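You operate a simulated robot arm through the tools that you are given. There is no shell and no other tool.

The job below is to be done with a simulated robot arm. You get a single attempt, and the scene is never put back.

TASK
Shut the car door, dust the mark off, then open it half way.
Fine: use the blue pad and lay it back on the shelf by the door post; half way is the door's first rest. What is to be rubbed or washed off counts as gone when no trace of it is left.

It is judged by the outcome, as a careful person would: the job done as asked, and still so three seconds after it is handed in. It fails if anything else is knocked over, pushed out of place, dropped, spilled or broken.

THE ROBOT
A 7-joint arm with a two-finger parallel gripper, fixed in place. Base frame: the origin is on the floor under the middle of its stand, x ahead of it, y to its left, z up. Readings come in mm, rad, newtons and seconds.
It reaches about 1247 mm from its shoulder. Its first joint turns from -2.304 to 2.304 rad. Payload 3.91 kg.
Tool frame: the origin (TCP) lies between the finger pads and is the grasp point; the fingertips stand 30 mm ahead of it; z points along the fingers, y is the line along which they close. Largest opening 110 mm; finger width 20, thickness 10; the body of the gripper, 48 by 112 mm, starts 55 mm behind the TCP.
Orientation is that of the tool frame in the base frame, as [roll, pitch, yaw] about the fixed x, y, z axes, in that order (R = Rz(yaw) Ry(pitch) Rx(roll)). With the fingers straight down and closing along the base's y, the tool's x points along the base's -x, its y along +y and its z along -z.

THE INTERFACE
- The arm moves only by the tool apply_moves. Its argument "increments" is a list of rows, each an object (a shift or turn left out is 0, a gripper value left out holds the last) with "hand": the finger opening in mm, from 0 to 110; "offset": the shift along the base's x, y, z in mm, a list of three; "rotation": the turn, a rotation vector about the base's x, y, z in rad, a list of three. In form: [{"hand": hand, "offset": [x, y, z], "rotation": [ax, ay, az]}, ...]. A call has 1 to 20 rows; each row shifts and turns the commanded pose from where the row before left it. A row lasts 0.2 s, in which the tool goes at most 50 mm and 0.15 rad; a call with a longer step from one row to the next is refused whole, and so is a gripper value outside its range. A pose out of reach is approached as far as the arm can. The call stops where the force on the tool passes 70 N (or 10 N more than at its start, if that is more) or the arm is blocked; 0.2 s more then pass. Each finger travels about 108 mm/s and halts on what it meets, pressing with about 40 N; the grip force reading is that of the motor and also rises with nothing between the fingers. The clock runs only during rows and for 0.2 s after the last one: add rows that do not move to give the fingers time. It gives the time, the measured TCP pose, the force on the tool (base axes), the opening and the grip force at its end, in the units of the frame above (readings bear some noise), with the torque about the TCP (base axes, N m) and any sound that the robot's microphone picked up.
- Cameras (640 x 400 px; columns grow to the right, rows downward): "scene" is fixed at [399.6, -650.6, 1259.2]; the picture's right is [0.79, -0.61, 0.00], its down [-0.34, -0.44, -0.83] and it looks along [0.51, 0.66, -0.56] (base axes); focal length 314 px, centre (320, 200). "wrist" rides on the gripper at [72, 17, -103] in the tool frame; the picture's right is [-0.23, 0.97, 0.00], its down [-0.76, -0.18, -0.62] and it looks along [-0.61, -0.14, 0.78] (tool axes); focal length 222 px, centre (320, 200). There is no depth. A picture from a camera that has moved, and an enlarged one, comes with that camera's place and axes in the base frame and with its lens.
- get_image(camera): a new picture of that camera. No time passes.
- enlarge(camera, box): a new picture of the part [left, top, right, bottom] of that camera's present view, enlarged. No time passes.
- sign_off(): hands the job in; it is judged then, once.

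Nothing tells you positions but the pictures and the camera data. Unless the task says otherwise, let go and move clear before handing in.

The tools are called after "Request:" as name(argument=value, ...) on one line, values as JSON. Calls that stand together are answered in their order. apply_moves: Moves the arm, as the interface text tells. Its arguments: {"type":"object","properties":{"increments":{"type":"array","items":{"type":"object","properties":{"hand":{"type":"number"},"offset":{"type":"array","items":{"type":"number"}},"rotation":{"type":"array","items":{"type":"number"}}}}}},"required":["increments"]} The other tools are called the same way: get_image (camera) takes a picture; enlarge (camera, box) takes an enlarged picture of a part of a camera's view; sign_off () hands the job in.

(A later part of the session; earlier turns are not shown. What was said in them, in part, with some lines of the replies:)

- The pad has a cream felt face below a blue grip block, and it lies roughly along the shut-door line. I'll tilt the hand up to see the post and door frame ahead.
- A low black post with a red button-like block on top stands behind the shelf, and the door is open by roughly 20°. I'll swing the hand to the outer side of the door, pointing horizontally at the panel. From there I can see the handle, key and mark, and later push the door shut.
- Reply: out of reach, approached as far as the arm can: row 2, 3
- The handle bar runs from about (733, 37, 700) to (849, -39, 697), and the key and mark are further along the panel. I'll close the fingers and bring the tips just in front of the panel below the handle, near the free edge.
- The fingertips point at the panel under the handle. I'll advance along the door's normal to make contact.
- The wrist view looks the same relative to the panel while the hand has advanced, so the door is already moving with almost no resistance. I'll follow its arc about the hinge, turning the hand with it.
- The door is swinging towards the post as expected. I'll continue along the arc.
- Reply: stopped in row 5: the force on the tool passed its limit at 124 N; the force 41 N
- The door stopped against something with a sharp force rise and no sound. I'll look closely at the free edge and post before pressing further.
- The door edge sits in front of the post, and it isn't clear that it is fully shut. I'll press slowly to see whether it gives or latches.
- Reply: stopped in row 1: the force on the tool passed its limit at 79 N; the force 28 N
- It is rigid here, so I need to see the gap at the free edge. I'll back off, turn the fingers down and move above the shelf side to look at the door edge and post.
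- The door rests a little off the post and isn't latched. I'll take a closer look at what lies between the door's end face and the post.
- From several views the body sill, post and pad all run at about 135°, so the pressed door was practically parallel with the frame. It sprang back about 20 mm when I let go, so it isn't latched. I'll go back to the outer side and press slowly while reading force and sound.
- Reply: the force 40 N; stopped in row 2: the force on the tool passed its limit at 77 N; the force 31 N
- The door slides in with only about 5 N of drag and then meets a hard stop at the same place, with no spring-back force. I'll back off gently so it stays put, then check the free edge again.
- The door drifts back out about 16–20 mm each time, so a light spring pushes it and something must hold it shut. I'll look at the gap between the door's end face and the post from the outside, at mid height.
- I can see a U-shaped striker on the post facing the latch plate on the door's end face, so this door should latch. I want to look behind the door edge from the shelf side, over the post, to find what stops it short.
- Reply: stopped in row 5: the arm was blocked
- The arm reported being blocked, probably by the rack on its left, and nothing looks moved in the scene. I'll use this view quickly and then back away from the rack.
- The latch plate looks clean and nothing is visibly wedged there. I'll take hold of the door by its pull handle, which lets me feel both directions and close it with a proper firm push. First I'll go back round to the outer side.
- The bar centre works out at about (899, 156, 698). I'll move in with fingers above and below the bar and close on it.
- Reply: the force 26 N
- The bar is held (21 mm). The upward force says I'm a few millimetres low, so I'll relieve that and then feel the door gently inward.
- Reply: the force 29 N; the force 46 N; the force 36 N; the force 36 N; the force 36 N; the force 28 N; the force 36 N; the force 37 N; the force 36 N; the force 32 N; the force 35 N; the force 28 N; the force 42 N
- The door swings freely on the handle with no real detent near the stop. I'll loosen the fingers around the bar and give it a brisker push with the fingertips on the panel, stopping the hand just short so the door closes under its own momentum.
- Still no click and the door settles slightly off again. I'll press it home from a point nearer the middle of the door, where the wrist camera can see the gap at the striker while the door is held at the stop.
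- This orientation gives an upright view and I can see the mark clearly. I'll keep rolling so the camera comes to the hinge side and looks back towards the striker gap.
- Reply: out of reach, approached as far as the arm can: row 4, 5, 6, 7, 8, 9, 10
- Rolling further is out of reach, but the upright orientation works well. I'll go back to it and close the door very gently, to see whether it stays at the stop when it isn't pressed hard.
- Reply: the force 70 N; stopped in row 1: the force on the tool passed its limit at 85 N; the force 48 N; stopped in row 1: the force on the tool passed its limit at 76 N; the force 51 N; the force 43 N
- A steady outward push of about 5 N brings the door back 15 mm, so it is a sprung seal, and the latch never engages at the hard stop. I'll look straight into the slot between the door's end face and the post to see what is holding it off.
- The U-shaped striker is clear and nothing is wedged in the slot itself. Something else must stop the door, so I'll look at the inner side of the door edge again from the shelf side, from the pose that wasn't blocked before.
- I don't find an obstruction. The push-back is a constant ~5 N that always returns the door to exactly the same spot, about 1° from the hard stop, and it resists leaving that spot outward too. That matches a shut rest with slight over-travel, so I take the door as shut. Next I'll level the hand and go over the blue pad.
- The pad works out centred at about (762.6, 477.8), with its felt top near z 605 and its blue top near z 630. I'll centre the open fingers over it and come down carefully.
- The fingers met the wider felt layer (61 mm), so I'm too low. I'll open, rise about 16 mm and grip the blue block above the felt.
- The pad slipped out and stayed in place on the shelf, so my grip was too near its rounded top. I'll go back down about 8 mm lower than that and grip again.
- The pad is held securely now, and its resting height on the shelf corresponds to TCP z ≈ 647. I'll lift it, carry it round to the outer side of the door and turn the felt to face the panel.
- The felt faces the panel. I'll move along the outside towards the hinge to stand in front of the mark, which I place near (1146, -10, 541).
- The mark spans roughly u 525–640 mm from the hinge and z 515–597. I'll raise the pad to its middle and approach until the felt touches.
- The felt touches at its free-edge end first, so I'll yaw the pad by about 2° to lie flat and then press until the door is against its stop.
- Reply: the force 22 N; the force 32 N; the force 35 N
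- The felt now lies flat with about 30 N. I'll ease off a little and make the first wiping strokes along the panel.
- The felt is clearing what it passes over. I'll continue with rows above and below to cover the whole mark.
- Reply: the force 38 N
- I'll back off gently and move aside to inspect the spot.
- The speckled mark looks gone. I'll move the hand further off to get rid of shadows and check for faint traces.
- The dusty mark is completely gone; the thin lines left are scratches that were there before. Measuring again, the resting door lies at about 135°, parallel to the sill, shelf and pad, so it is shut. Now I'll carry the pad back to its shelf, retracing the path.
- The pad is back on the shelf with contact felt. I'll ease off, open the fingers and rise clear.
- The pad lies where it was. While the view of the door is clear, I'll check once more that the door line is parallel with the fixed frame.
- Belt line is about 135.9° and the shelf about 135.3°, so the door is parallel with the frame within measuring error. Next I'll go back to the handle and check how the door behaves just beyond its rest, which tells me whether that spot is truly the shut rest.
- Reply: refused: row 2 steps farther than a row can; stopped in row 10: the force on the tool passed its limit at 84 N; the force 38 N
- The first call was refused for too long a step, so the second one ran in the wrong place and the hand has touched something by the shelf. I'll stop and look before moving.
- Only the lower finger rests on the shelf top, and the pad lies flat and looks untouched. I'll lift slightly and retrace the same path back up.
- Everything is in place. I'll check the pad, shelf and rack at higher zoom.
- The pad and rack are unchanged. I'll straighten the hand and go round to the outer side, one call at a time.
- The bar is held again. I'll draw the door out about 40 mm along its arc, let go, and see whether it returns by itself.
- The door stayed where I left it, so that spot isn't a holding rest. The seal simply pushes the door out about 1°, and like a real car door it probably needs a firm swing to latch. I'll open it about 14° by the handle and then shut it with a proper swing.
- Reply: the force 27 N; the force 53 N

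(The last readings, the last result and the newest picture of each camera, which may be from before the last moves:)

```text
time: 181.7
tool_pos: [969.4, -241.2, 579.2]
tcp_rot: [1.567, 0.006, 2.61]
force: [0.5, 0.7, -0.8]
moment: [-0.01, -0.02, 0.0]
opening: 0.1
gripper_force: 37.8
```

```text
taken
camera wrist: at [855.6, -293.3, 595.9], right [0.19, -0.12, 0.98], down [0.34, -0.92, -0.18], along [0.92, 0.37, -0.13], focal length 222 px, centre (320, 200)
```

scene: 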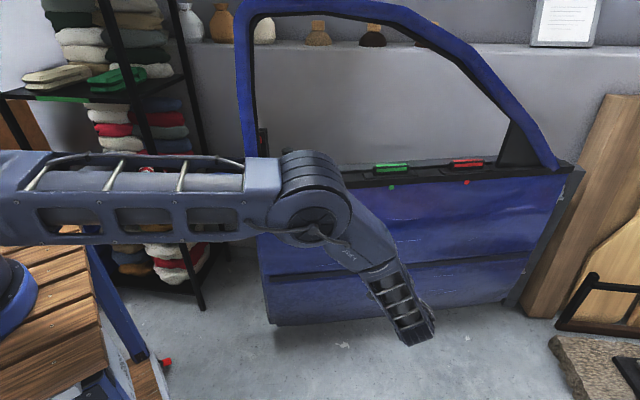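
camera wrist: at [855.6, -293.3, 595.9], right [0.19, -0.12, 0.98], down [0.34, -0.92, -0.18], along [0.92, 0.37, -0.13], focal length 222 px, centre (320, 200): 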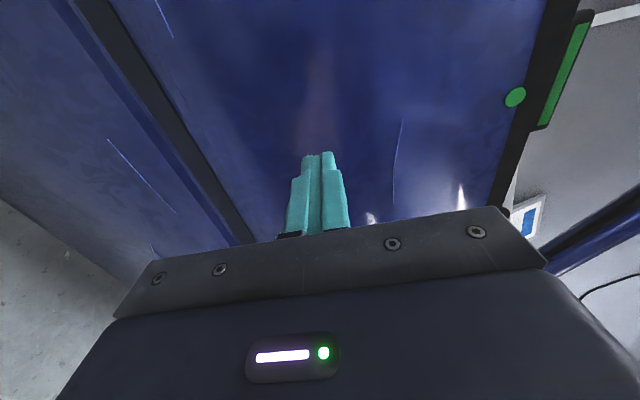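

The fingertips are 90 mm off the panel at mid-door. I'll close up, then push with increasing speed and stop the hand well short so the door swings home freely.

Request:
apply_moves(increments=[{"offset": [12.7, 21.5, 0]}, {"offset": [12.7, 21.5, 0]}, {"offset": [12.7, 21.5, 0]}, {}])

Request:
apply_moves(increments=[{"offset": [5.1, 8.6, 0]}, {"offset": [10.4, 17.1, 0], "rotation": [0, 0, -0.03]}, {"offset": [19.6, 29.0, 0], "rotation": [0, 0, -0.055]}, {"offset": [27.6, 35.6, 0], "rotation": [0, 0, -0.075]}, {}, {}, {}, {}, {}])

Request:
get_image(camera="scene")

Request:
enlarge(camera="scene", box=[235, 110, 335, 180])

```text
time: 182.7
tool_pos: [1008.6, -175.7, 578.8]
tcp_rot: [1.566, 0.008, 2.607]
force: [0.5, -0.3, 0.6]
moment: [-0.01, 0.02, 0.01]
opening: 0.0
gripper_force: 37.8
```

```text
time: 184.7
tool_pos: [1071.2, -88.4, 577.8]
tcp_rot: [1.566, 0.006, 2.449]
force: [0.7, -0.8, 0.1]
moment: [0.01, 0.02, 0.02]
opening: 0.1
gripper_force: 37.8
```

```text
taken
```

scene: 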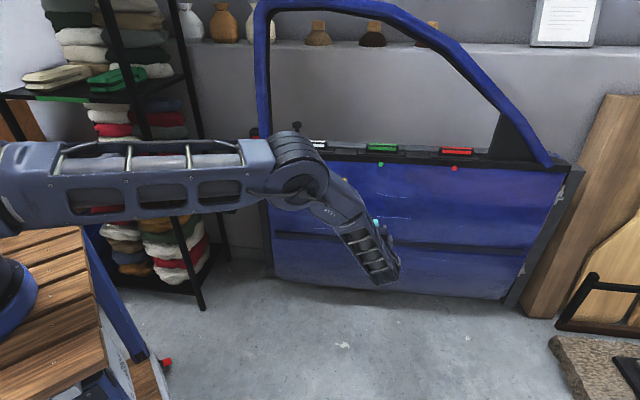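

```text
5.71 times, centred on (285, 145) of scene
camera zoom: at [399.6, -650.6, 1259.2], right [0.79, -0.61, 0.0], down [-0.34, -0.44, -0.83], along [0.51, 0.66, -0.56], focal length 1794 px, centre (520, 514)
```

zoom: 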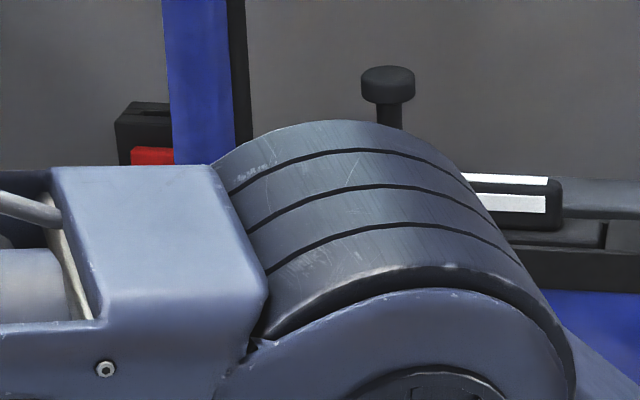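

The door swung shut on its own and settled at exactly the same spot. Going back over the force readings, it is pulled towards this spot from both sides within about 1° and is free further out, so this is the door's own shut rest. The mark is off and the pad is back, so I'll go to the handle to open it to its first rest.

Request:
apply_moves(increments=[{"offset": [-15, -18, 0]}, {"offset": [-25, -30, 0]}, {"offset": [-11, -13.5, 5], "rotation": [0, 0, -0.02]}, {"hand": 60, "offset": [-30, 31, 15], "rotation": [0, 0, -0.02]}, {"offset": [-30, 31, 15], "rotation": [0, 0, -0.02]}, {"offset": [-30, 31, 15], "rotation": [0, 0, -0.017]}, {"offset": [-30, 31, 15]}, {"offset": [-30, 31, 15]}, {"offset": [-30, 31, 15]}, {"offset": [-30, 32, 15]}, {"offset": [-11, 12, 12]}, {}])

Request:
get_image(camera="wrist")

Request:
enlarge(camera="scene", box=[235, 110, 335, 180])

```text
time: 187.3
tool_pos: [800.0, 82.3, 699.2]
tcp_rot: [1.567, 0.008, 2.371]
force: [0.9, -0.4, 0.4]
moment: [0.0, -0.02, 0.02]
opening: 60.1
gripper_force: 0.0
```

```text
taken
camera wrist: at [676.3, 57.2, 715.2], right [0.16, -0.16, 0.98], down [0.11, -0.98, -0.18], along [0.98, 0.14, -0.13], focal length 222 px, centre (320, 200)
```

wrist: 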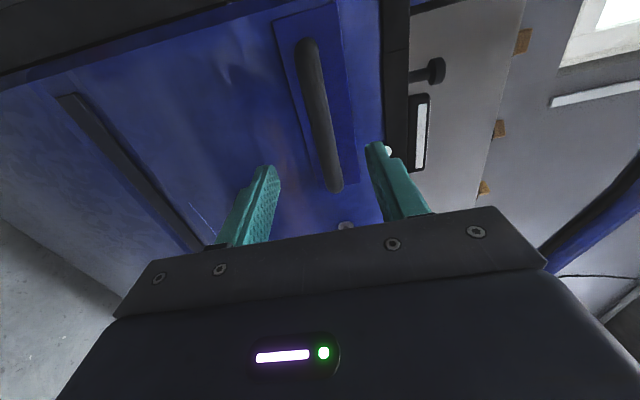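

```text
5.71 times, centred on (285, 145) of scene
camera zoom: at [399.6, -650.6, 1259.2], right [0.79, -0.61, 0.0], down [-0.34, -0.44, -0.83], along [0.51, 0.66, -0.56], focal length 1794 px, centre (520, 514)
```

zoom: 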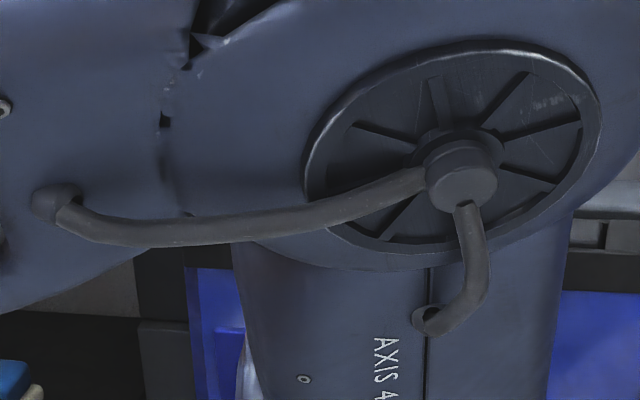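

Request:
apply_moves(increments=[{"offset": [15.3, -14.9, 0.5]}, {"offset": [15.3, 15.8, 0]}, {"offset": [15.3, 15.8, 0]}, {"offset": [15.3, 15.8, 0]}, {"offset": [15.3, 15.8, 0]}, {"offset": [12, 12.4, 0]}, {"offset": [8.3, 8.5, 0]}, {}, {"hand": 0}, {}, {}, {}])

Request:
get_image(camera="wrist")

```text
time: 189.9
tool_pos: [897.2, 151.3, 700.1]
tcp_rot: [1.572, 0.004, 2.371]
force: [0.1, 1.9, -38.4]
moment: [0.07, 0.19, -0.27]
opening: 21.3
gripper_force: 45.3
```

```text
taken
camera wrist: at [772.8, 125.9, 716.5], right [0.16, -0.16, 0.97], down [0.11, -0.98, -0.17], along [0.98, 0.14, -0.14], focal length 222 px, centre (320, 200)
```

wrist: 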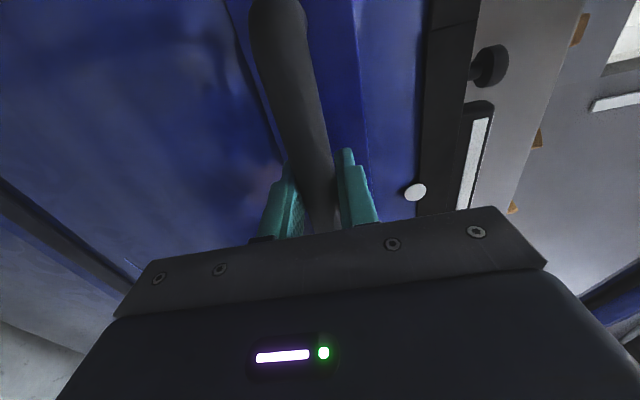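

Request:
apply_moves(increments=[{"offset": [0, 0, -2.2]}, {}])

Request:
apply_moves(increments=[{"offset": [-3.3, -3.8, 0], "rotation": [0, 0, 0.0057]}, {}, {}])

Request:
apply_moves(increments=[{"offset": [-3.3, -3.8, 0], "rotation": [0, 0, 0.0057]}, {}, {}])

Request:
apply_moves(increments=[{"offset": [-3.3, -3.8, 0], "rotation": [0, 0, 0.0057]}, {}, {}])

Request:
apply_moves(increments=[{"offset": [-3.3, -3.8, 0], "rotation": [0, 0, 0.0057]}, {}, {}])

Request:
apply_moves(increments=[{"offset": [-3.3, -3.8, 0], "rotation": [0, 0, 0.0057]}, {}, {}])

```text
time: 190.5
tool_pos: [897.0, 151.0, 700.6]
tcp_rot: [1.567, 0.006, 2.373]
force: [-3.1, 1.3, -25.9]
moment: [0.19, 0.17, -0.03]
opening: 21.1
gripper_force: 45.3
```

```text
time: 191.3
tool_pos: [893.9, 146.9, 700.1]
tcp_rot: [1.565, 0.008, 2.377]
force: [-1.5, 5.6, -16.9]
moment: [0.2, 0.13, 0.5]
opening: 21.5
gripper_force: 45.2
```

```text
time: 192.1
tool_pos: [889.5, 142.5, 699.5]
tcp_rot: [1.566, 0.006, 2.384]
force: [-3.9, 10.3, -9.5]
moment: [0.19, 0.2, -0.03]
opening: 21.3
gripper_force: 45.1
```

```text
time: 192.9
tool_pos: [886.5, 137.7, 699.6]
tcp_rot: [1.567, 0.008, 2.389]
force: [1.3, -4.2, -6.6]
moment: [0.17, 0.17, -0.21]
opening: 21.3
gripper_force: 45.3
```

```text
time: 193.7
tool_pos: [883.0, 133.7, 699.9]
tcp_rot: [1.565, 0.008, 2.392]
force: [15.7, -15.3, -7.3]
moment: [0.08, 0.21, 0.07]
opening: 21.3
gripper_force: 45.3
```

```text
time: 194.5
tool_pos: [880.6, 130.3, 700.1]
tcp_rot: [1.566, 0.005, 2.401]
force: [21.1, -17.6, -5.1]
moment: [0.12, 0.2, -0.37]
opening: 21.2
gripper_force: 44.4
```

Readings show a clear pull towards the shut rest within about 1° and nothing beyond it. So the rests are narrow, and I'll open the door in small steps of 0.75°, reading the force at each to find the first rest.

Request:
apply_moves(increments=[{"offset": [-6.5, -9.7, 0], "rotation": [0, 0, 0.0131]}, {}])

Request:
apply_moves(increments=[{"offset": [-7.0, -9.5, 0], "rotation": [0, 0, 0.0131]}, {}])

Request:
apply_moves(increments=[{"offset": [-6.9, -9.5, 0], "rotation": [0, 0, 0.0131]}, {}])

Request:
apply_moves(increments=[{"offset": [-6.8, -9.6, 0], "rotation": [0, 0, 0.0131]}, {}])

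Request:
apply_moves(increments=[{"offset": [-6.7, -9.7, 0], "rotation": [0, 0, 0.0131]}, {}])

Request:
apply_moves(increments=[{"offset": [-6.6, -9.8, 0], "rotation": [0, 0, 0.0131]}, {}])

Request:
apply_moves(increments=[{"offset": [-6.4, -9.9, 0], "rotation": [0, 0, 0.0131]}, {}])

Request:
apply_moves(increments=[{"offset": [-6.3, -10, 0], "rotation": [0, 0, 0.0131]}, {}])

```text
time: 195.1
tool_pos: [872.2, 121.5, 700.1]
tcp_rot: [1.566, 0.005, 2.416]
force: [12.6, -9.6, -6.0]
moment: [0.09, 0.13, 0.29]
opening: 21.5
gripper_force: 44.9
```

```text
time: 195.7
tool_pos: [865.4, 114.0, 700.3]
tcp_rot: [1.565, 0.005, 2.43]
force: [5.3, 0.4, -4.0]
moment: [0.2, 0.23, -0.41]
opening: 21.6
gripper_force: 44.5
```

```text
time: 196.3
tool_pos: [860.2, 104.3, 700.6]
tcp_rot: [1.564, 0.006, 2.442]
force: [-2.8, 1.9, 4.3]
moment: [0.17, 0.2, -0.31]
opening: 21.4
gripper_force: 45.3
```

```text
time: 196.9
tool_pos: [852.6, 93.6, 700.5]
tcp_rot: [1.565, 0.008, 2.453]
force: [-3.8, 1.8, 9.9]
moment: [0.17, 0.27, -0.51]
opening: 21.3
gripper_force: 44.7
```

```text
time: 197.5
tool_pos: [847.1, 84.0, 700.0]
tcp_rot: [1.565, 0.008, 2.469]
force: [3.6, -3.2, 8.9]
moment: [0.22, 0.25, -0.46]
opening: 21.4
gripper_force: 44.9
```

```text
time: 198.1
tool_pos: [840.3, 74.3, 700.8]
tcp_rot: [1.569, 0.006, 2.479]
force: [2.8, -3.3, 5.5]
moment: [0.15, 0.18, -0.7]
opening: 21.7
gripper_force: 45.1
```

```text
time: 198.7
tool_pos: [834.1, 65.1, 699.4]
tcp_rot: [1.567, 0.006, 2.492]
force: [9.9, -8.4, -4.3]
moment: [0.1, 0.17, -0.41]
opening: 21.2
gripper_force: 45.2
```

```text
time: 199.3
tool_pos: [827.1, 54.8, 699.5]
tcp_rot: [1.566, 0.005, 2.506]
force: [11.5, -8.8, -10.6]
moment: [0.1, 0.16, -0.66]
opening: 21.3
gripper_force: 45.5
```

Request:
apply_moves(increments=[{"offset": [-6.2, -10.1, 0], "rotation": [0, 0, 0.0131]}, {}])

Request:
apply_moves(increments=[{"offset": [-6.2, -10.1, 0], "rotation": [0, 0, 0.0131]}, {}])

Request:
apply_moves(increments=[{"offset": [-5.9, -10.2, 0], "rotation": [0, 0, 0.0131]}, {}])

Request:
apply_moves(increments=[{"offset": [-5.8, -10.2, 0], "rotation": [0, 0, 0.0131]}, {}])

Request:
apply_moves(increments=[{"offset": [-5.7, -10.4, 0], "rotation": [0, 0, 0.0131]}, {}])

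Request:
apply_moves(increments=[{"offset": [-5.6, -10.5, 0], "rotation": [0, 0, 0.0131]}, {}])

Request:
apply_moves(increments=[{"offset": [-5.4, -10.5, 0], "rotation": [0, 0, 0.0131]}, {}])

Request:
apply_moves(increments=[{"offset": [-5.4, -10.5, 0], "rotation": [0, 0, 0.0131]}, {}])

```text
time: 199.9
tool_pos: [820.9, 42.0, 700.3]
tcp_rot: [1.565, 0.004, 2.518]
force: [12.7, -7.6, -7.7]
moment: [0.11, 0.2, -0.1]
opening: 21.4
gripper_force: 44.2
```

```text
time: 200.5
tool_pos: [814.7, 34.0, 699.8]
tcp_rot: [1.564, 0.006, 2.533]
force: [5.6, -3.1, -7.6]
moment: [0.09, 0.18, -0.07]
opening: 21.3
gripper_force: 44.9
```

```text
time: 201.1
tool_pos: [809.0, 24.2, 699.4]
tcp_rot: [1.565, 0.007, 2.546]
force: [1.8, -1.9, 0.8]
moment: [0.18, 0.2, -0.37]
opening: 21.1
gripper_force: 44.7
```

```text
time: 201.7
tool_pos: [802.3, 13.0, 699.6]
tcp_rot: [1.567, 0.006, 2.558]
force: [1.9, -3.0, -1.5]
moment: [0.15, 0.19, -0.36]
opening: 21.1
gripper_force: 45.1
```

```text
time: 202.3
tool_pos: [797.3, 3.0, 701.0]
tcp_rot: [1.567, 0.005, 2.572]
force: [0.6, -1.6, -10.2]
moment: [0.08, 0.2, -0.34]
opening: 21.4
gripper_force: 45.0
```

```text
time: 202.9
tool_pos: [790.8, -8.5, 700.6]
tcp_rot: [1.568, 0.005, 2.585]
force: [-0.5, -0.7, -17.6]
moment: [0.11, 0.23, -0.68]
opening: 21.4
gripper_force: 45.1
```

```text
time: 203.5
tool_pos: [785.8, -18.1, 700.4]
tcp_rot: [1.567, 0.005, 2.598]
force: [-13.2, 4.7, -8.7]
moment: [0.15, 0.19, -0.32]
opening: 21.0
gripper_force: 45.5
```

```text
time: 204.1
tool_pos: [780.7, -27.9, 699.9]
tcp_rot: [1.566, 0.006, 2.612]
force: [-16.9, 8.6, 1.3]
moment: [0.17, 0.26, -0.03]
opening: 21.6
gripper_force: 44.9
```

Request:
apply_moves(increments=[{"offset": [-5.1, -10.7, 0], "rotation": [0, 0, 0.0131]}, {}])

Request:
apply_moves(increments=[{"offset": [-5.0, -10.6, 0], "rotation": [0, 0, 0.0131]}, {}])

Request:
apply_moves(increments=[{"offset": [-4.9, -10.9, 0], "rotation": [0, 0, 0.0131]}, {}])

Request:
apply_moves(increments=[{"offset": [-4.6, -10.8, 0], "rotation": [0, 0, 0.0131]}, {}])

Request:
apply_moves(increments=[{"offset": [-4.7, -10.8, 0], "rotation": [0, 0, 0.0131]}, {}])

Request:
apply_moves(increments=[{"offset": [-4.4, -11.1, 0], "rotation": [0, 0, 0.0131]}, {}])

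Request:
apply_moves(increments=[{"offset": [-4.3, -10.9, 0], "rotation": [0, 0, 0.0131]}, {}])

Request:
apply_moves(increments=[{"offset": [-4.2, -11.1, 0], "rotation": [0, 0, 0.0131]}, {}])

```text
time: 204.7
tool_pos: [775.3, -39.4, 700.5]
tcp_rot: [1.565, 0.008, 2.625]
force: [-22.5, 9.0, 8.2]
moment: [0.15, 0.29, -0.54]
opening: 21.2
gripper_force: 45.4
```

```text
time: 205.3
tool_pos: [770.6, -49.7, 700.4]
tcp_rot: [1.565, 0.007, 2.636]
force: [-14.4, 4.1, 3.8]
moment: [0.17, 0.23, -0.72]
opening: 21.3
gripper_force: 45.0
```

```text
time: 205.9
tool_pos: [766.2, -60.4, 699.5]
tcp_rot: [1.565, 0.007, 2.649]
force: [-6.7, 2.3, 8.4]
moment: [0.12, 0.26, -0.07]
opening: 21.3
gripper_force: 44.8
```

```text
time: 206.5
tool_pos: [760.4, -72.7, 699.0]
tcp_rot: [1.566, 0.007, 2.662]
force: [-3.9, 0.1, 5.5]
moment: [0.07, 0.24, -0.72]
opening: 21.2
gripper_force: 45.0
```

```text
time: 207.1
tool_pos: [758.1, -82.8, 698.2]
tcp_rot: [1.568, 0.005, 2.677]
force: [-1.4, -1.8, -3.5]
moment: [0.02, 0.19, -0.38]
opening: 21.4
gripper_force: 44.2
```

```text
time: 207.7
tool_pos: [752.6, -95.5, 700.4]
tcp_rot: [1.566, 0.008, 2.687]
force: [9.3, -4.7, 5.1]
moment: [0.11, 0.25, -0.31]
opening: 21.3
gripper_force: 44.7
```

```text
time: 208.3
tool_pos: [747.8, -104.8, 700.1]
tcp_rot: [1.566, 0.006, 2.701]
force: [11.8, -5.5, 9.0]
moment: [0.1, 0.23, -0.42]
opening: 21.1
gripper_force: 44.8
```

```text
time: 208.9
tool_pos: [743.5, -116.0, 700.2]
tcp_rot: [1.567, 0.007, 2.716]
force: [5.9, -2.4, 10.9]
moment: [0.11, 0.22, 0.16]
opening: 21.5
gripper_force: 44.8
```

Request:
apply_moves(increments=[{"offset": [-4.0, -11.1, 0], "rotation": [0, 0, 0.0131]}, {}])

Request:
apply_moves(increments=[{"offset": [-3.8, -11.2, 0], "rotation": [0, 0, 0.0131]}, {}])

Request:
apply_moves(increments=[{"offset": [-3.7, -11.2, 0], "rotation": [0, 0, 0.0131]}, {}])

Request:
apply_moves(increments=[{"offset": [-3.6, -11.3, 0], "rotation": [0, 0, 0.0131]}, {}])

Request:
apply_moves(increments=[{"offset": [-3.5, -11.3, 0], "rotation": [0, 0, 0.0131]}, {}])

Request:
apply_moves(increments=[{"offset": [-3.2, -11.3, 0], "rotation": [0, 0, 0.0131]}, {}])

Request:
apply_moves(increments=[{"offset": [-3.2, -11.4, 0], "rotation": [0, 0, 0.0131]}, {}])

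Request:
apply_moves(increments=[{"offset": [-2.9, -11.5, 0], "rotation": [0, 0, 0.0131]}, {}])

Request:
get_image(camera="scene")

```text
time: 209.5
tool_pos: [739.6, -127.4, 700.9]
tcp_rot: [1.565, 0.009, 2.728]
force: [4.2, -1.6, 11.1]
moment: [0.05, 0.21, 0.09]
opening: 21.2
gripper_force: 45.5
```

```text
time: 210.1
tool_pos: [736.4, -136.8, 699.4]
tcp_rot: [1.565, 0.006, 2.739]
force: [8.1, -4.3, 13.3]
moment: [0.09, 0.27, -0.52]
opening: 21.4
gripper_force: 45.5
```

```text
time: 210.7
tool_pos: [732.5, -150.6, 700.0]
tcp_rot: [1.566, 0.008, 2.753]
force: [13.5, -5.5, 9.6]
moment: [0.08, 0.23, -0.18]
opening: 21.2
gripper_force: 44.9
```

```text
time: 211.3
tool_pos: [727.8, -160.6, 699.8]
tcp_rot: [1.566, 0.008, 2.769]
force: [18.9, -6.5, 19.4]
moment: [0.07, 0.25, 0.25]
opening: 21.2
gripper_force: 44.8
```

```text
time: 211.9
tool_pos: [725.2, -172.2, 699.7]
tcp_rot: [1.566, 0.006, 2.78]
force: [27.9, -9.8, 20.3]
moment: [0.08, 0.33, -0.3]
opening: 21.1
gripper_force: 44.6
```

```text
time: 212.5
tool_pos: [721.8, -181.9, 699.8]
tcp_rot: [1.565, 0.008, 2.793]
force: [26.7, -11.0, 13.3]
moment: [0.1, 0.26, -0.17]
opening: 21.4
gripper_force: 44.9
```

```text
time: 213.1
tool_pos: [717.7, -193.6, 700.1]
tcp_rot: [1.566, 0.005, 2.807]
force: [10.7, -5.8, 10.8]
moment: [0.12, 0.22, -0.55]
opening: 21.3
gripper_force: 45.4
```

```text
time: 213.7
tool_pos: [714.8, -205.2, 700.3]
tcp_rot: [1.566, 0.004, 2.821]
force: [4.9, -5.3, 10.3]
moment: [0.08, 0.23, -0.58]
opening: 21.3
gripper_force: 45.5
```

```text
taken
```

scene: 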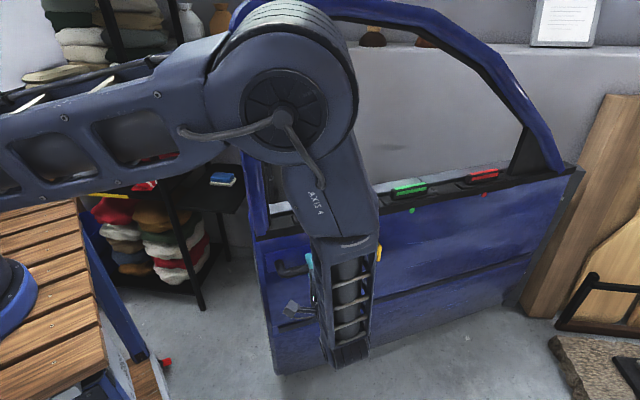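

The door has begun to pull outward (about -3.5 N) near 25–26°, so a rest should be close ahead. I'll go on with smaller steps.

Request:
apply_moves(increments=[{"offset": [-1.4, -5.75, 0], "rotation": [0, 0, 0.0065]}, {}])

Request:
apply_moves(increments=[{"offset": [-1.4, -5.75, 0], "rotation": [0, 0, 0.0065]}, {}])

Request:
apply_moves(increments=[{"offset": [-1.3, -5.75, 0], "rotation": [0, 0, 0.0065]}, {}])

Request:
apply_moves(increments=[{"offset": [-1.3, -5.75, 0], "rotation": [0, 0, 0.0065]}, {}])

Request:
apply_moves(increments=[{"offset": [-1.25, -5.75, 0], "rotation": [0, 0, 0.0065]}, {}])

Request:
apply_moves(increments=[{"offset": [-1.25, -5.75, 0], "rotation": [0, 0, 0.0065]}, {}])

```text
time: 214.3
tool_pos: [713.5, -211.2, 700.3]
tcp_rot: [1.566, 0.005, 2.827]
force: [-6.3, -0.7, 9.9]
moment: [0.06, 0.24, 0.01]
opening: 21.0
gripper_force: 44.4
```

```text
time: 214.9
tool_pos: [711.9, -218.5, 699.1]
tcp_rot: [1.567, 0.005, 2.833]
force: [-7.9, -1.7, 8.3]
moment: [0.02, 0.17, 0.29]
opening: 21.0
gripper_force: 45.1
```

```text
time: 215.5
tool_pos: [710.5, -224.0, 697.9]
tcp_rot: [1.566, 0.005, 2.841]
force: [-13.1, -2.5, -1.8]
moment: [0.03, 0.19, -0.34]
opening: 21.5
gripper_force: 44.8
```

```text
time: 216.1
tool_pos: [710.4, -229.0, 699.3]
tcp_rot: [1.566, 0.005, 2.848]
force: [-14.4, -1.4, -4.3]
moment: [0.04, 0.17, 0.31]
opening: 21.3
gripper_force: 45.3
```

```text
time: 216.7
tool_pos: [708.2, -233.7, 700.9]
tcp_rot: [1.566, 0.005, 2.851]
force: [-14.6, -1.1, -4.2]
moment: [0.04, 0.23, -0.08]
opening: 21.5
gripper_force: 44.8
```

```text
time: 217.3
tool_pos: [706.8, -240.7, 700.3]
tcp_rot: [1.566, 0.005, 2.859]
force: [-16.2, 0.2, -7.6]
moment: [0.06, 0.22, 0.21]
opening: 21.4
gripper_force: 45.3
```

Now a steady outward pull of about 5 N, so I'm inside the capture of a rest. I'll continue until it reverses.

Request:
apply_moves(increments=[{"offset": [-1.2, -5.8, 0], "rotation": [0, 0, 0.0065]}, {}])

Request:
apply_moves(increments=[{"offset": [-1.2, -5.8, 0], "rotation": [0, 0, 0.0065]}, {}])

Request:
apply_moves(increments=[{"offset": [-1.1, -5.8, 0], "rotation": [0, 0, 0.0065]}, {}])

Request:
apply_moves(increments=[{"offset": [-1.1, -5.8, 0], "rotation": [0, 0, 0.0065]}, {}])

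Request:
apply_moves(increments=[{"offset": [-1.0, -5.8, 0], "rotation": [0, 0, 0.0065]}, {}])

Request:
apply_moves(increments=[{"offset": [-1.0, -5.8, 0], "rotation": [0, 0, 0.0065]}, {}])

```text
time: 217.9
tool_pos: [706.9, -244.9, 700.3]
tcp_rot: [1.567, 0.006, 2.863]
force: [-15.9, -1.1, -3.6]
moment: [0.06, 0.23, 0.15]
opening: 21.2
gripper_force: 45.4
```

```text
time: 218.5
tool_pos: [704.4, -251.9, 700.7]
tcp_rot: [1.566, 0.005, 2.869]
force: [-17.3, -1.2, -8.9]
moment: [0.05, 0.21, -0.25]
opening: 21.0
gripper_force: 45.3
```

```text
time: 219.1
tool_pos: [703.3, -257.1, 700.2]
tcp_rot: [1.565, 0.005, 2.879]
force: [-20.9, 0.6, -13.0]
moment: [0.05, 0.21, 0.37]
opening: 21.3
gripper_force: 44.5
```

```text
time: 219.7
tool_pos: [702.6, -264.4, 700.7]
tcp_rot: [1.565, 0.006, 2.886]
force: [-19.2, 0.6, -16.6]
moment: [0.07, 0.26, 0.23]
opening: 21.2
gripper_force: 45.0
```

```text
time: 220.3
tool_pos: [700.5, -269.7, 700.4]
tcp_rot: [1.566, 0.005, 2.889]
force: [-20.4, 1.7, -19.5]
moment: [0.09, 0.22, 0.15]
opening: 21.2
gripper_force: 44.4
```

```text
time: 220.9
tool_pos: [700.6, -276.5, 700.4]
tcp_rot: [1.566, 0.006, 2.896]
force: [-11.4, 1.5, -23.1]
moment: [0.0, 0.23, -0.08]
opening: 21.3
gripper_force: 44.9
```

Request:
apply_moves(increments=[{"offset": [-1.0, 0.3, -1.5]}, {}])

Request:
apply_moves(increments=[{"offset": [-1.1, -4.0, 0], "rotation": [0, 0, 0.0045]}, {}])

Request:
apply_moves(increments=[{"offset": [-1.1, -4.0, 0], "rotation": [0, 0, 0.0045]}, {}])

Request:
apply_moves(increments=[{"offset": [-1.0, -4.0, 0], "rotation": [0, 0, 0.0045]}, {}])

Request:
apply_moves(increments=[{"offset": [-1.0, -4.0, 0], "rotation": [0, 0, 0.0045]}, {}])

Request:
apply_moves(increments=[{"offset": [-1.0, -4.0, 0], "rotation": [0, 0, 0.0045]}, {}])

```text
time: 221.5
tool_pos: [701.6, -275.8, 701.4]
tcp_rot: [1.565, 0.008, 2.896]
force: [-0.4, -3.3, 3.6]
moment: [0.12, 0.3, -0.57]
opening: 21.5
gripper_force: 44.6
```

```text
time: 222.1
tool_pos: [700.4, -279.9, 700.7]
tcp_rot: [1.566, 0.009, 2.901]
force: [23.6, -3.8, 15.9]
moment: [0.1, 0.44, -0.14]
opening: 21.4
gripper_force: 44.9
```

```text
time: 222.7
tool_pos: [698.7, -283.9, 700.2]
tcp_rot: [1.565, 0.01, 2.905]
force: [35.6, -6.8, 32.6]
moment: [0.11, 0.43, 0.0]
opening: 21.1
gripper_force: 45.4
```

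```text
time: 223.3
tool_pos: [697.2, -286.6, 700.2]
tcp_rot: [1.565, 0.008, 2.911]
force: [35.8, -6.1, 54.3]
moment: [0.12, 0.55, 0.02]
opening: 21.7
gripper_force: 44.6
```

```text
time: 223.9
tool_pos: [697.0, -291.5, 699.9]
tcp_rot: [1.565, 0.009, 2.917]
force: [35.0, -4.4, 61.0]
moment: [0.13, 0.6, 0.41]
opening: 21.4
gripper_force: 45.0
```

```text
time: 224.5
tool_pos: [694.3, -295.7, 699.6]
tcp_rot: [1.566, 0.008, 2.919]
force: [33.7, -5.1, 60.2]
moment: [0.11, 0.57, 0.0]
opening: 21.4
gripper_force: 44.6
```

Request:
apply_moves(increments=[{"offset": [1.2, -0.3, 3]}, {}])

Request:
apply_moves(increments=[{"offset": [0.8, -0.2, 0.5]}, {}, {}])

```text
time: 225.1
tool_pos: [694.4, -295.5, 699.7]
tcp_rot: [1.567, 0.002, 2.922]
force: [9.0, 0.3, 11.1]
moment: [-0.06, 0.12, 1.04]
opening: 21.4
gripper_force: 44.9
```

```text
time: 225.9
tool_pos: [695.7, -294.8, 699.8]
tcp_rot: [1.567, 0.002, 2.921]
force: [-32.3, 6.3, -35.6]
moment: [-0.01, 0.19, 0.16]
opening: 21.4
gripper_force: 44.7
```

Request:
apply_moves(increments=[{"offset": [-0.6, 0.1, -0.5]}, {}, {}])

Request:
apply_moves(increments=[{"offset": [-0.7, -4.5, 0], "rotation": [0, 0, 0.005]}, {}, {}])

Request:
apply_moves(increments=[{"offset": [-0.7, -4.5, 0], "rotation": [0, 0, 0.005]}, {}, {}])

```text
time: 226.9
tool_pos: [696.2, -293.3, 700.3]
tcp_rot: [1.568, 0.004, 2.923]
force: [0.8, -0.5, -9.6]
moment: [0.13, 0.14, -0.41]
opening: 21.5
gripper_force: 45.2
stopped in row 3: the force on the tool passed its limit at 71 N (the readings are from after the stop); the commanded pose is now the measured one
```

```text
time: 227.7
tool_pos: [695.3, -297.3, 700.8]
tcp_rot: [1.567, 0.002, 2.93]
force: [-4.7, 1.7, -17.9]
moment: [0.09, 0.1, -0.02]
opening: 21.3
gripper_force: 45.0
```

```text
time: 228.5
tool_pos: [694.9, -301.8, 701.0]
tcp_rot: [1.567, 0.002, 2.933]
force: [-4.9, 0.8, -17.5]
moment: [-0.01, 0.11, 0.12]
opening: 21.2
gripper_force: 45.1
```

Request:
apply_moves(increments=[{"offset": [-0.7, -5, -0.8], "rotation": [0, 0, 0.0055]}, {}, {}])

Request:
apply_moves(increments=[{"offset": [-0.7, -5, 0], "rotation": [0, 0, 0.0055]}, {}, {}])

Request:
apply_moves(increments=[{"offset": [-0.7, -5, 0], "rotation": [0, 0, 0.0055]}, {}, {}])

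Request:
apply_moves(increments=[{"offset": [-0.6, -5, 0], "rotation": [0, 0, 0.0055]}, {}, {}])

Request:
apply_moves(increments=[{"offset": [-0.6, -5, 0], "rotation": [0, 0, 0.0055]}, {}, {}])

Request:
get_image(camera="wrist")

Request:
get_image(camera="scene")

```text
time: 229.3
tool_pos: [695.0, -307.3, 700.3]
tcp_rot: [1.568, 0.004, 2.94]
force: [-1.2, 1.7, 2.5]
moment: [0.04, 0.23, 0.37]
opening: 21.5
gripper_force: 45.4
```

```text
time: 230.1
tool_pos: [694.8, -312.8, 700.9]
tcp_rot: [1.567, 0.006, 2.943]
force: [5.1, 1.0, 2.4]
moment: [0.07, 0.21, -0.09]
opening: 21.3
gripper_force: 45.0
```

```text
time: 230.9
tool_pos: [693.9, -317.2, 699.7]
tcp_rot: [1.568, 0.004, 2.95]
force: [7.8, 1.1, -0.6]
moment: [0.04, 0.15, 0.23]
opening: 21.4
gripper_force: 44.9
```

```text
time: 231.7
tool_pos: [691.9, -323.5, 699.6]
tcp_rot: [1.567, 0.006, 2.956]
force: [9.1, 1.3, 4.2]
moment: [0.04, 0.19, 0.27]
opening: 21.3
gripper_force: 44.8
```

```text
time: 232.5
tool_pos: [691.9, -327.2, 699.8]
tcp_rot: [1.565, 0.003, 2.96]
force: [15.2, 0.3, -2.1]
moment: [0.04, 0.15, -0.23]
opening: 21.2
gripper_force: 44.9
```

```text
taken
camera wrist: at [602.3, -416.4, 716.2], right [0.22, -0.04, 0.97], down [0.64, -0.75, -0.18], along [0.74, 0.66, -0.14], focal length 222 px, centre (320, 200)
```

wrist: 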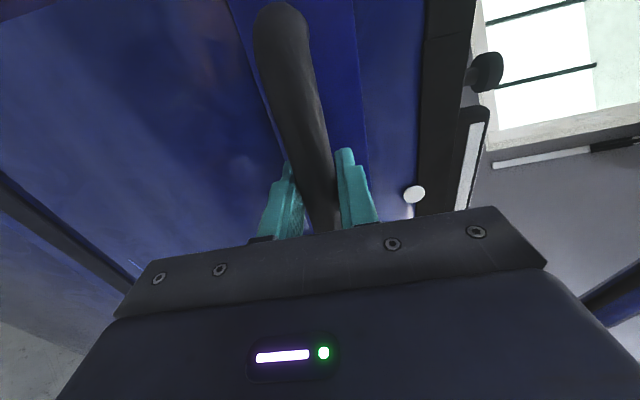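

```text
taken
```

scene: 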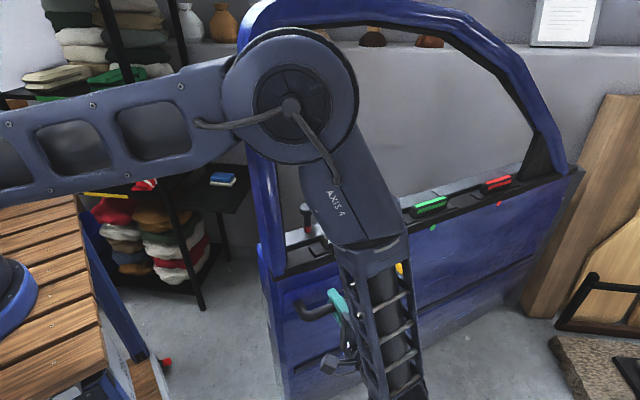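

The pull has reversed: outward until about y = -276 and inward from about y = -307, so the first rest is centred near y ≈ -297, about 31° open. I'll bring the door back to that centre.

Request:
apply_moves(increments=[{"offset": [0.8, 5, 0], "rotation": [0, 0, -0.0055]}, {"offset": [0.8, 5, 0], "rotation": [0, 0, -0.0055]}, {"offset": [0.8, 5, 0], "rotation": [0, 0, -0.0055]}, {}, {}])

Request:
apply_moves(increments=[{"offset": [0.8, 5, 0], "rotation": [0, 0, -0.0055]}, {"offset": [0.7, 4, 0], "rotation": [0, 0, -0.0045]}, {}, {}])

Request:
apply_moves(increments=[{"offset": [0.7, 4, 0], "rotation": [0, 0, -0.0045]}, {}, {}])

Request:
apply_moves(increments=[{"offset": [0.7, 4, 0], "rotation": [0, 0, -0.0045]}, {}, {}])

```text
time: 233.7
tool_pos: [693.9, -313.0, 699.9]
tcp_rot: [1.567, 0.004, 2.944]
force: [-6.3, 3.9, 3.6]
moment: [0.03, 0.12, 0.75]
opening: 21.4
gripper_force: 45.4
```

```text
time: 234.7
tool_pos: [695.0, -303.4, 700.7]
tcp_rot: [1.567, 0.007, 2.934]
force: [-4.9, 0.3, 7.6]
moment: [0.01, 0.17, -0.9]
opening: 21.2
gripper_force: 44.9
```

```text
time: 235.5
tool_pos: [694.2, -300.0, 699.2]
tcp_rot: [1.569, 0.004, 2.932]
force: [2.0, -0.4, 12.5]
moment: [0.07, 0.18, 0.0]
opening: 21.4
gripper_force: 45.4
```

```text
time: 236.3
tool_pos: [696.4, -294.9, 699.6]
tcp_rot: [1.569, 0.006, 2.925]
force: [3.4, 0.8, 11.8]
moment: [0.08, 0.2, 0.13]
opening: 21.2
gripper_force: 45.3
```

Request:
enlarge(camera="wrist", box=[240, 100, 440, 240])

Request:
apply_moves(increments=[{"offset": [0, 0, 0.6]}, {"hand": 40}, {}, {"hand": 56}, {}, {}, {}, {}, {}, {}, {}, {}])

Request:
enlarge(camera="wrist", box=[240, 100, 440, 240])

Request:
get_image(camera="wrist")

```text
2.86 times, centred on (340, 170) of wrist
camera zoom: at [603.5, -381.4, 716.1], right [0.22, -0.05, 0.97], down [0.61, -0.77, -0.18], along [0.76, 0.63, -0.14], focal length 635 px, centre (263, 286)
```

zoom: 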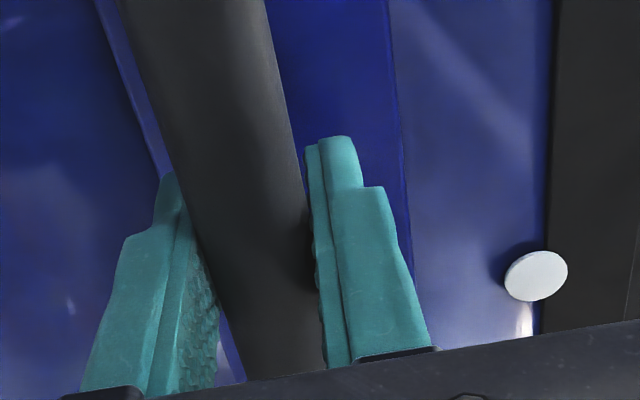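

```text
time: 238.9
tool_pos: [695.4, -295.9, 700.8]
tcp_rot: [1.568, 0.004, 2.926]
force: [-0.6, -0.1, 1.1]
moment: [0.02, 0.0, 0.02]
opening: 55.8
gripper_force: 0.1
```

```text
2.86 times, centred on (340, 170) of wrist
camera zoom: at [603.7, -381.9, 716.5], right [0.22, -0.05, 0.97], down [0.61, -0.77, -0.18], along [0.76, 0.63, -0.14], focal length 635 px, centre (263, 286)
```

zoom: 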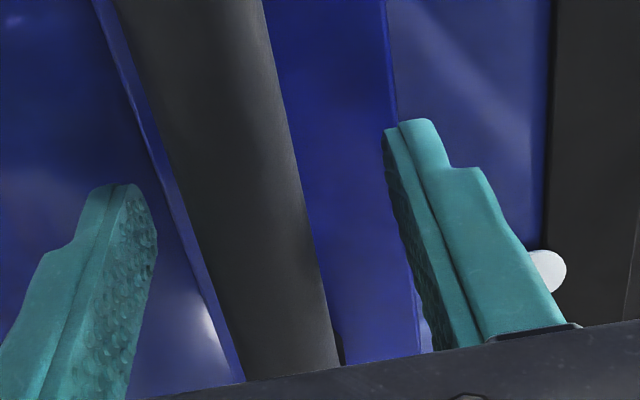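

```text
taken
camera wrist: at [603.7, -381.9, 716.5], right [0.22, -0.05, 0.97], down [0.61, -0.77, -0.18], along [0.76, 0.63, -0.14], focal length 222 px, centre (320, 200)
```

wrist: 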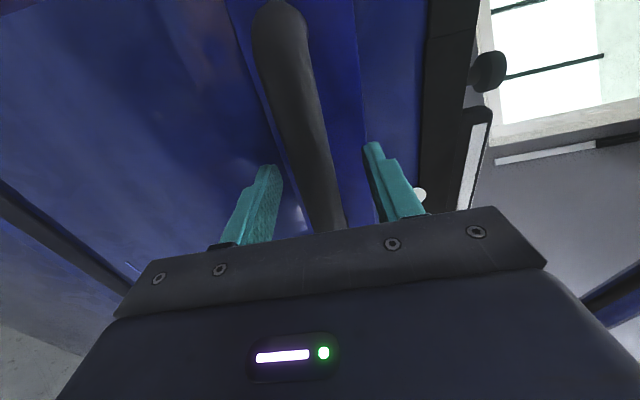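

The door stays there after letting go. To confirm it is a true rest, I'll move it about 25 mm inward, release it and see whether it returns by itself.

Request:
apply_moves(increments=[{"hand": 0}, {}, {}, {"offset": [1.2, 8.2, 0], "rotation": [0, 0, -0.0093]}, {"offset": [1.3, 8.2, 0], "rotation": [0, 0, -0.0093]}, {"offset": [1.4, 8.2, 0], "rotation": [0, 0, -0.0093]}, {}, {}])

Request:
enlarge(camera="wrist", box=[240, 100, 440, 240])

Request:
apply_moves(increments=[{"hand": 56}, {}, {}, {}, {}, {}, {}, {}, {}, {}, {}, {}])

Request:
enlarge(camera="wrist", box=[240, 100, 440, 240])

Request:
get_image(camera="wrist")

```text
time: 240.7
tool_pos: [700.4, -270.0, 699.8]
tcp_rot: [1.569, 0.004, 2.898]
force: [-8.5, -0.9, -8.6]
moment: [0.02, 0.11, -0.06]
opening: 21.0
gripper_force: 45.5
```

```text
2.86 times, centred on (340, 170) of wrist
camera zoom: at [605.4, -354.3, 716.3], right [0.22, -0.06, 0.97], down [0.59, -0.79, -0.18], along [0.78, 0.61, -0.14], focal length 635 px, centre (263, 286)
```

zoom: 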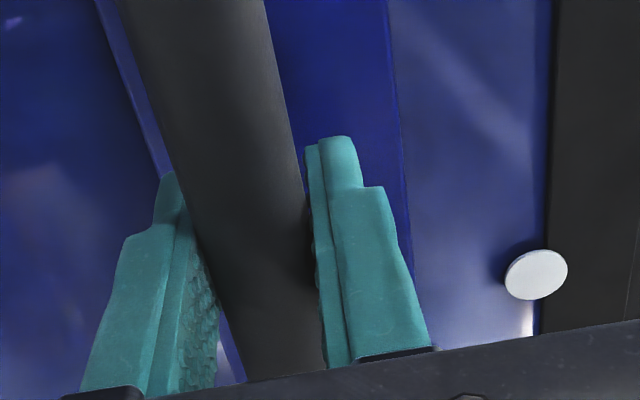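

```text
time: 243.3
tool_pos: [700.3, -270.7, 699.7]
tcp_rot: [1.568, 0.003, 2.898]
force: [0.3, 0.4, 0.4]
moment: [0.0, 0.02, 0.03]
opening: 56.1
gripper_force: 0.0
```

```text
2.86 times, centred on (340, 170) of wrist
camera zoom: at [605.6, -354.3, 716.5], right [0.22, -0.06, 0.97], down [0.59, -0.79, -0.18], along [0.78, 0.61, -0.14], focal length 635 px, centre (263, 286)
```

zoom: 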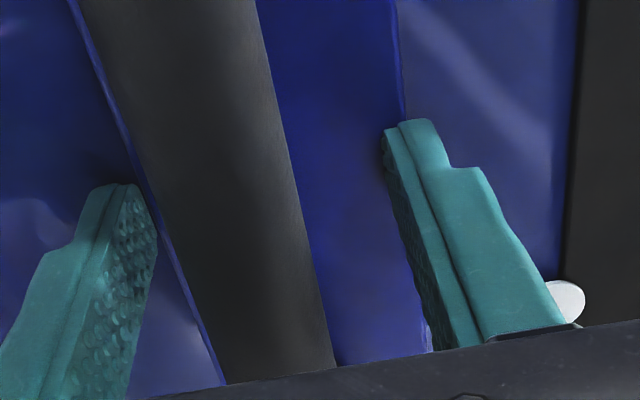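

```text
taken
camera wrist: at [605.6, -354.3, 716.5], right [0.22, -0.06, 0.97], down [0.59, -0.79, -0.18], along [0.78, 0.61, -0.14], focal length 222 px, centre (320, 200)
```

wrist: 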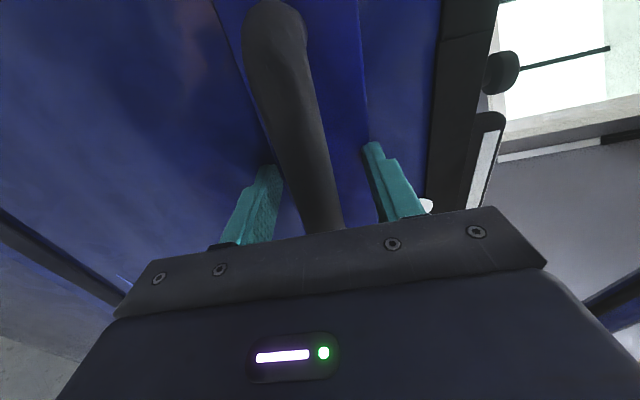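

It moved back outward by itself, so this is a real rest, with its centre near y ≈ -293. I'll take the bar again at its new spot and set it at the centre before letting go.

Request:
apply_moves(increments=[{"offset": [-1.8, -8.5, 0], "rotation": [0, 0, 0.0095]}, {"offset": [-1.8, -8.5, 0], "rotation": [0, 0, 0.0095]}, {}, {"hand": 0}, {}, {}, {}])

Request:
enlarge(camera="wrist", box=[240, 100, 440, 240])

```text
time: 244.9
tool_pos: [696.8, -287.2, 700.1]
tcp_rot: [1.569, 0.003, 2.914]
force: [1.1, -1.0, -17.2]
moment: [-0.05, 0.14, -0.09]
opening: 21.2
gripper_force: 44.7
```

```text
2.86 times, centred on (340, 170) of wrist
camera zoom: at [603.8, -372.3, 716.4], right [0.22, -0.05, 0.97], down [0.6, -0.78, -0.18], along [0.77, 0.63, -0.14], focal length 635 px, centre (263, 286)
```

zoom: 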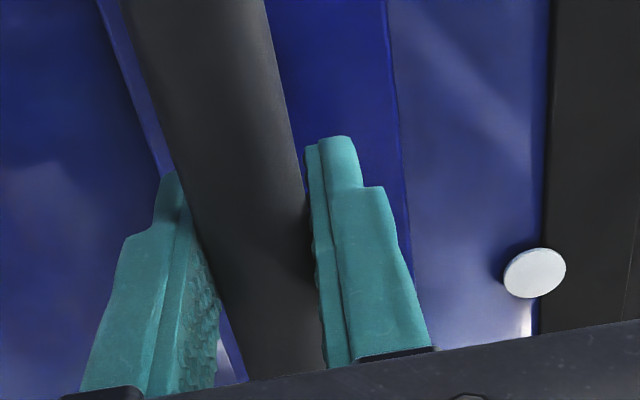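

Request:
apply_moves(increments=[{"offset": [-1.2, -6.5, -0.4], "rotation": [0, 0, 0.0075]}, {}, {}, {"hand": 35}, {}, {"hand": 60}, {}, {}, {}, {}, {}, {}, {}, {}, {}])

Request:
enlarge(camera="wrist", box=[240, 100, 440, 240])

```text
time: 248.1
tool_pos: [696.1, -295.5, 700.7]
tcp_rot: [1.568, 0.005, 2.923]
force: [0.6, 0.5, 0.4]
moment: [0.01, 0.02, 0.02]
opening: 60.3
gripper_force: 0.0
```

```text
2.86 times, centred on (340, 170) of wrist
camera zoom: at [603.9, -380.0, 716.7], right [0.22, -0.05, 0.97], down [0.61, -0.77, -0.18], along [0.76, 0.63, -0.14], focal length 635 px, centre (263, 286)
```

zoom: 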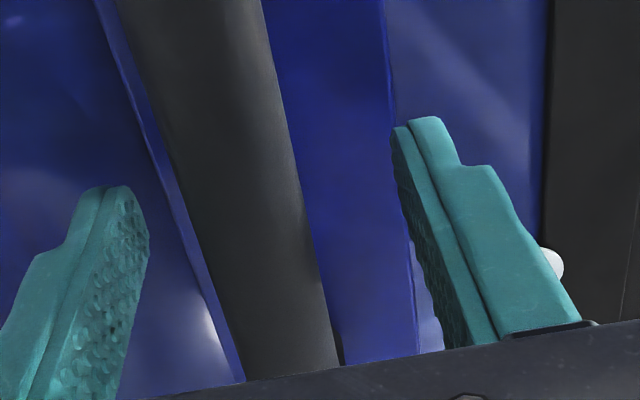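

The door holds still at the rest. I'll withdraw the open fingers straight back from the handle.

Request:
apply_moves(increments=[{"offset": [-1.7, -7.8, 0]}, {"offset": [-3.3, -14.6, 0]}, {"offset": [-5.4, -24.4, 0]}, {"offset": [-6.5, -29.3, 0]}, {"offset": [-6.5, -29.3, 0]}, {"offset": [-20, -20, 20]}, {"offset": [-25, 0, 30]}, {}])

Request:
get_image(camera="scene")

Request:
get_image(camera="wrist")

```text
time: 249.9
tool_pos: [627.9, -419.0, 749.9]
tcp_rot: [1.566, 0.003, 2.924]
force: [0.6, 0.1, 0.3]
moment: [0.0, 0.02, 0.03]
opening: 60.0
gripper_force: 0.1
```

```text
taken
```

scene: 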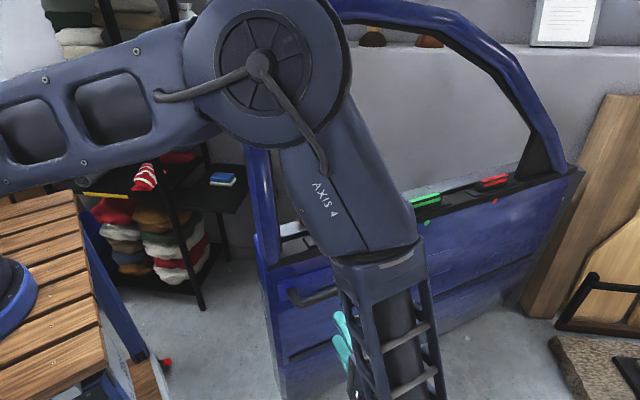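

```text
taken
camera wrist: at [536.1, -504.1, 766.2], right [0.22, -0.05, 0.97], down [0.61, -0.77, -0.18], along [0.76, 0.63, -0.14], focal length 222 px, centre (320, 200)
```

wrist: 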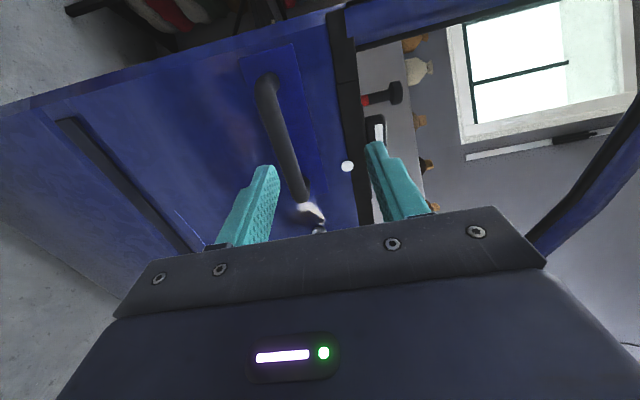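

The hand is off the handle. I'll back a little further away from the door, then check the whole scene.

Request:
apply_moves(increments=[{"offset": [-20, -20, 5]}, {"offset": [-20, -20, 5]}, {"offset": [-25, -15, 5]}, {"offset": [-25, -10, 5]}, {}])

Request:
get_image(camera="scene")

Request:
get_image(camera="wrist")

```text
time: 251.1
tool_pos: [537.8, -486.8, 768.8]
tcp_rot: [1.567, 0.003, 2.923]
force: [-0.5, 0.1, 0.6]
moment: [0.01, -0.04, -0.01]
opening: 60.2
gripper_force: 0.1
```

```text
taken
```

scene: 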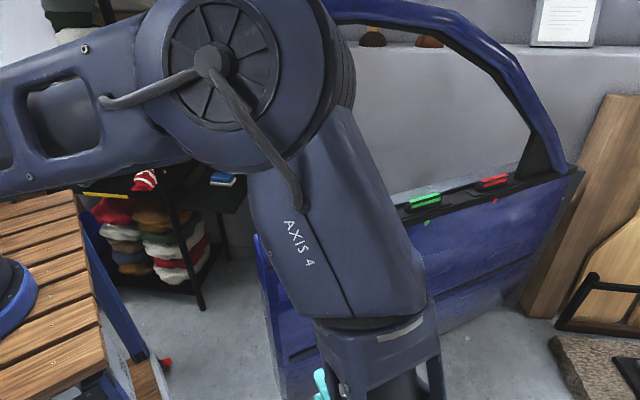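

```text
taken
camera wrist: at [445.4, -572.8, 784.6], right [0.22, -0.05, 0.97], down [0.61, -0.77, -0.18], along [0.76, 0.63, -0.14], focal length 222 px, centre (320, 200)
```

wrist: 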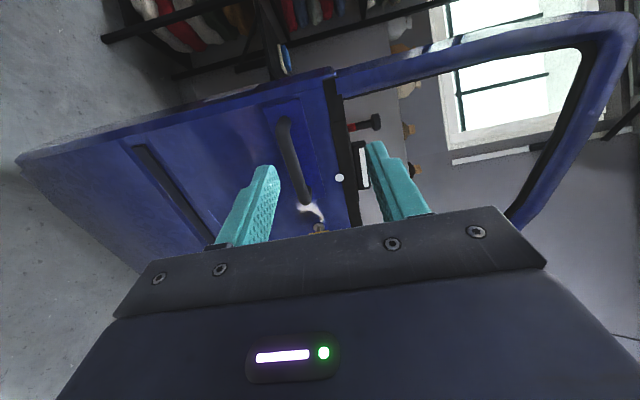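

The handle appears exactly where expected for the first rest, and the hand is clear. I'll wait a few seconds and compare the views once more before handing in.

Request:
apply_moves(increments=[{}, {}, {}, {}, {}, {}, {}, {}, {}, {}, {}, {}, {}, {}, {}, {}])

Request:
get_image(camera="wrist")

Request:
enlarge(camera="scene", box=[60, 140, 300, 290])

Request:
enlarge(camera="wrist", box=[220, 80, 440, 240])

```text
time: 254.5
tool_pos: [538.4, -486.0, 767.8]
tcp_rot: [1.567, 0.003, 2.924]
force: [0.1, -0.3, -0.4]
moment: [0.01, 0.02, 0.01]
opening: 60.0
gripper_force: 0.1
```

```text
taken
camera wrist: at [445.7, -572.6, 784.5], right [0.22, -0.05, 0.97], down [0.61, -0.77, -0.18], along [0.76, 0.63, -0.14], focal length 222 px, centre (320, 200)
```

wrist: 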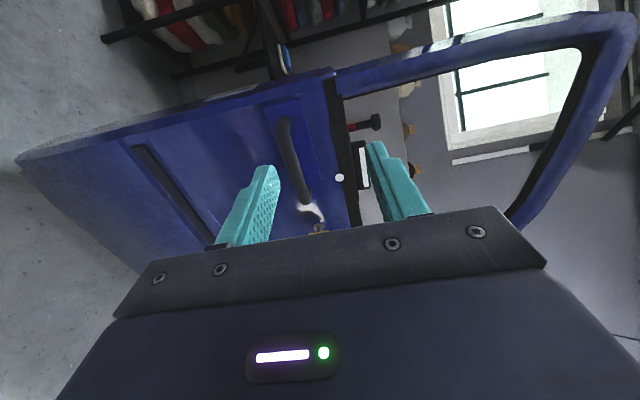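

```text
2.67 times, centred on (180, 215) of scene
camera zoom: at [399.6, -650.6, 1259.2], right [0.79, -0.61, 0.0], down [-0.34, -0.44, -0.83], along [0.51, 0.66, -0.56], focal length 837 px, centre (693, 160)
```

zoom: 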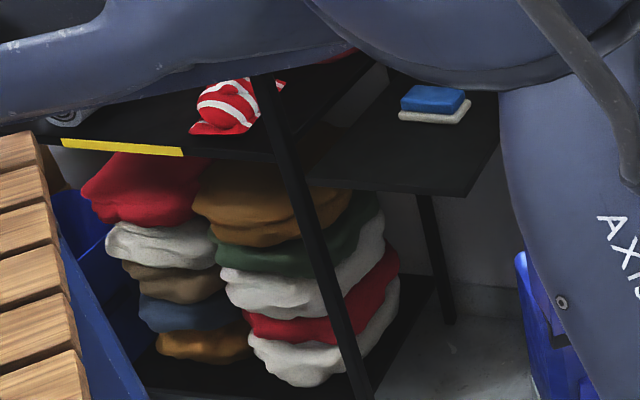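

```text
2.50 times, centred on (330, 160) of wrist
camera zoom: at [445.7, -572.6, 784.5], right [0.22, -0.05, 0.97], down [0.61, -0.77, -0.18], along [0.76, 0.63, -0.14], focal length 555 px, centre (295, 300)
```

zoom: 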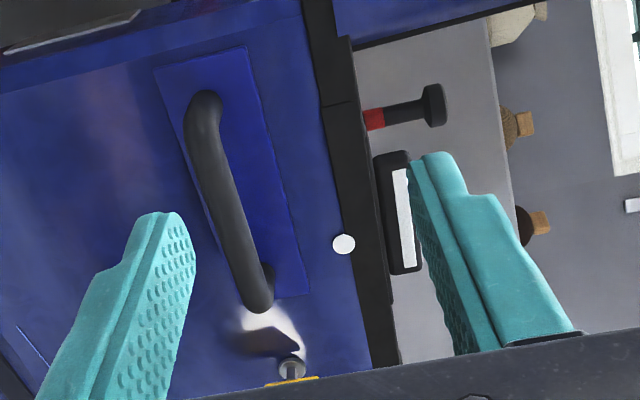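

The door stands still at its first rest and the mark is gone. The blue pad is back on its shelf by the post, everything else is in place, and the hand is open and clear, so I'm handing the job in.

Request:
sign_off()

```text
The job is handed in.
```

I've handed the job in: the mark is gone, the blue pad is back on its shelf, and the door stands at its first rest. I'm not certain the door counts as fully shut.

- **Shutting:** The door swings closed and settles in the same place each time, about 1° short of its hard stop. It never clicked or latched, even with a firm swing. I took that spot as shut because it lines up with the sill and shelf and the door pulls back to it.
- **Order:** I dusted the mark while the door sat there. Afterwards I reopened it partway and swung it shut again to check the latch. It settled in the same place.
- **Mark:** No trace shows in the close-up views. The thin white lines still on the panel are scratches that were there before.
- **Half way:** I found one rest, about 31° from shut, and felt none before it. The door moved back towards it when I nudged it. I left it there and it had not moved several seconds later.
- **Unplanned contact:** The arm was blocked once, probably against the towel rack. Later the hand came down on the pad's shelf when a move ran in the wrong place. I saw nothing knocked over or out of place after either.
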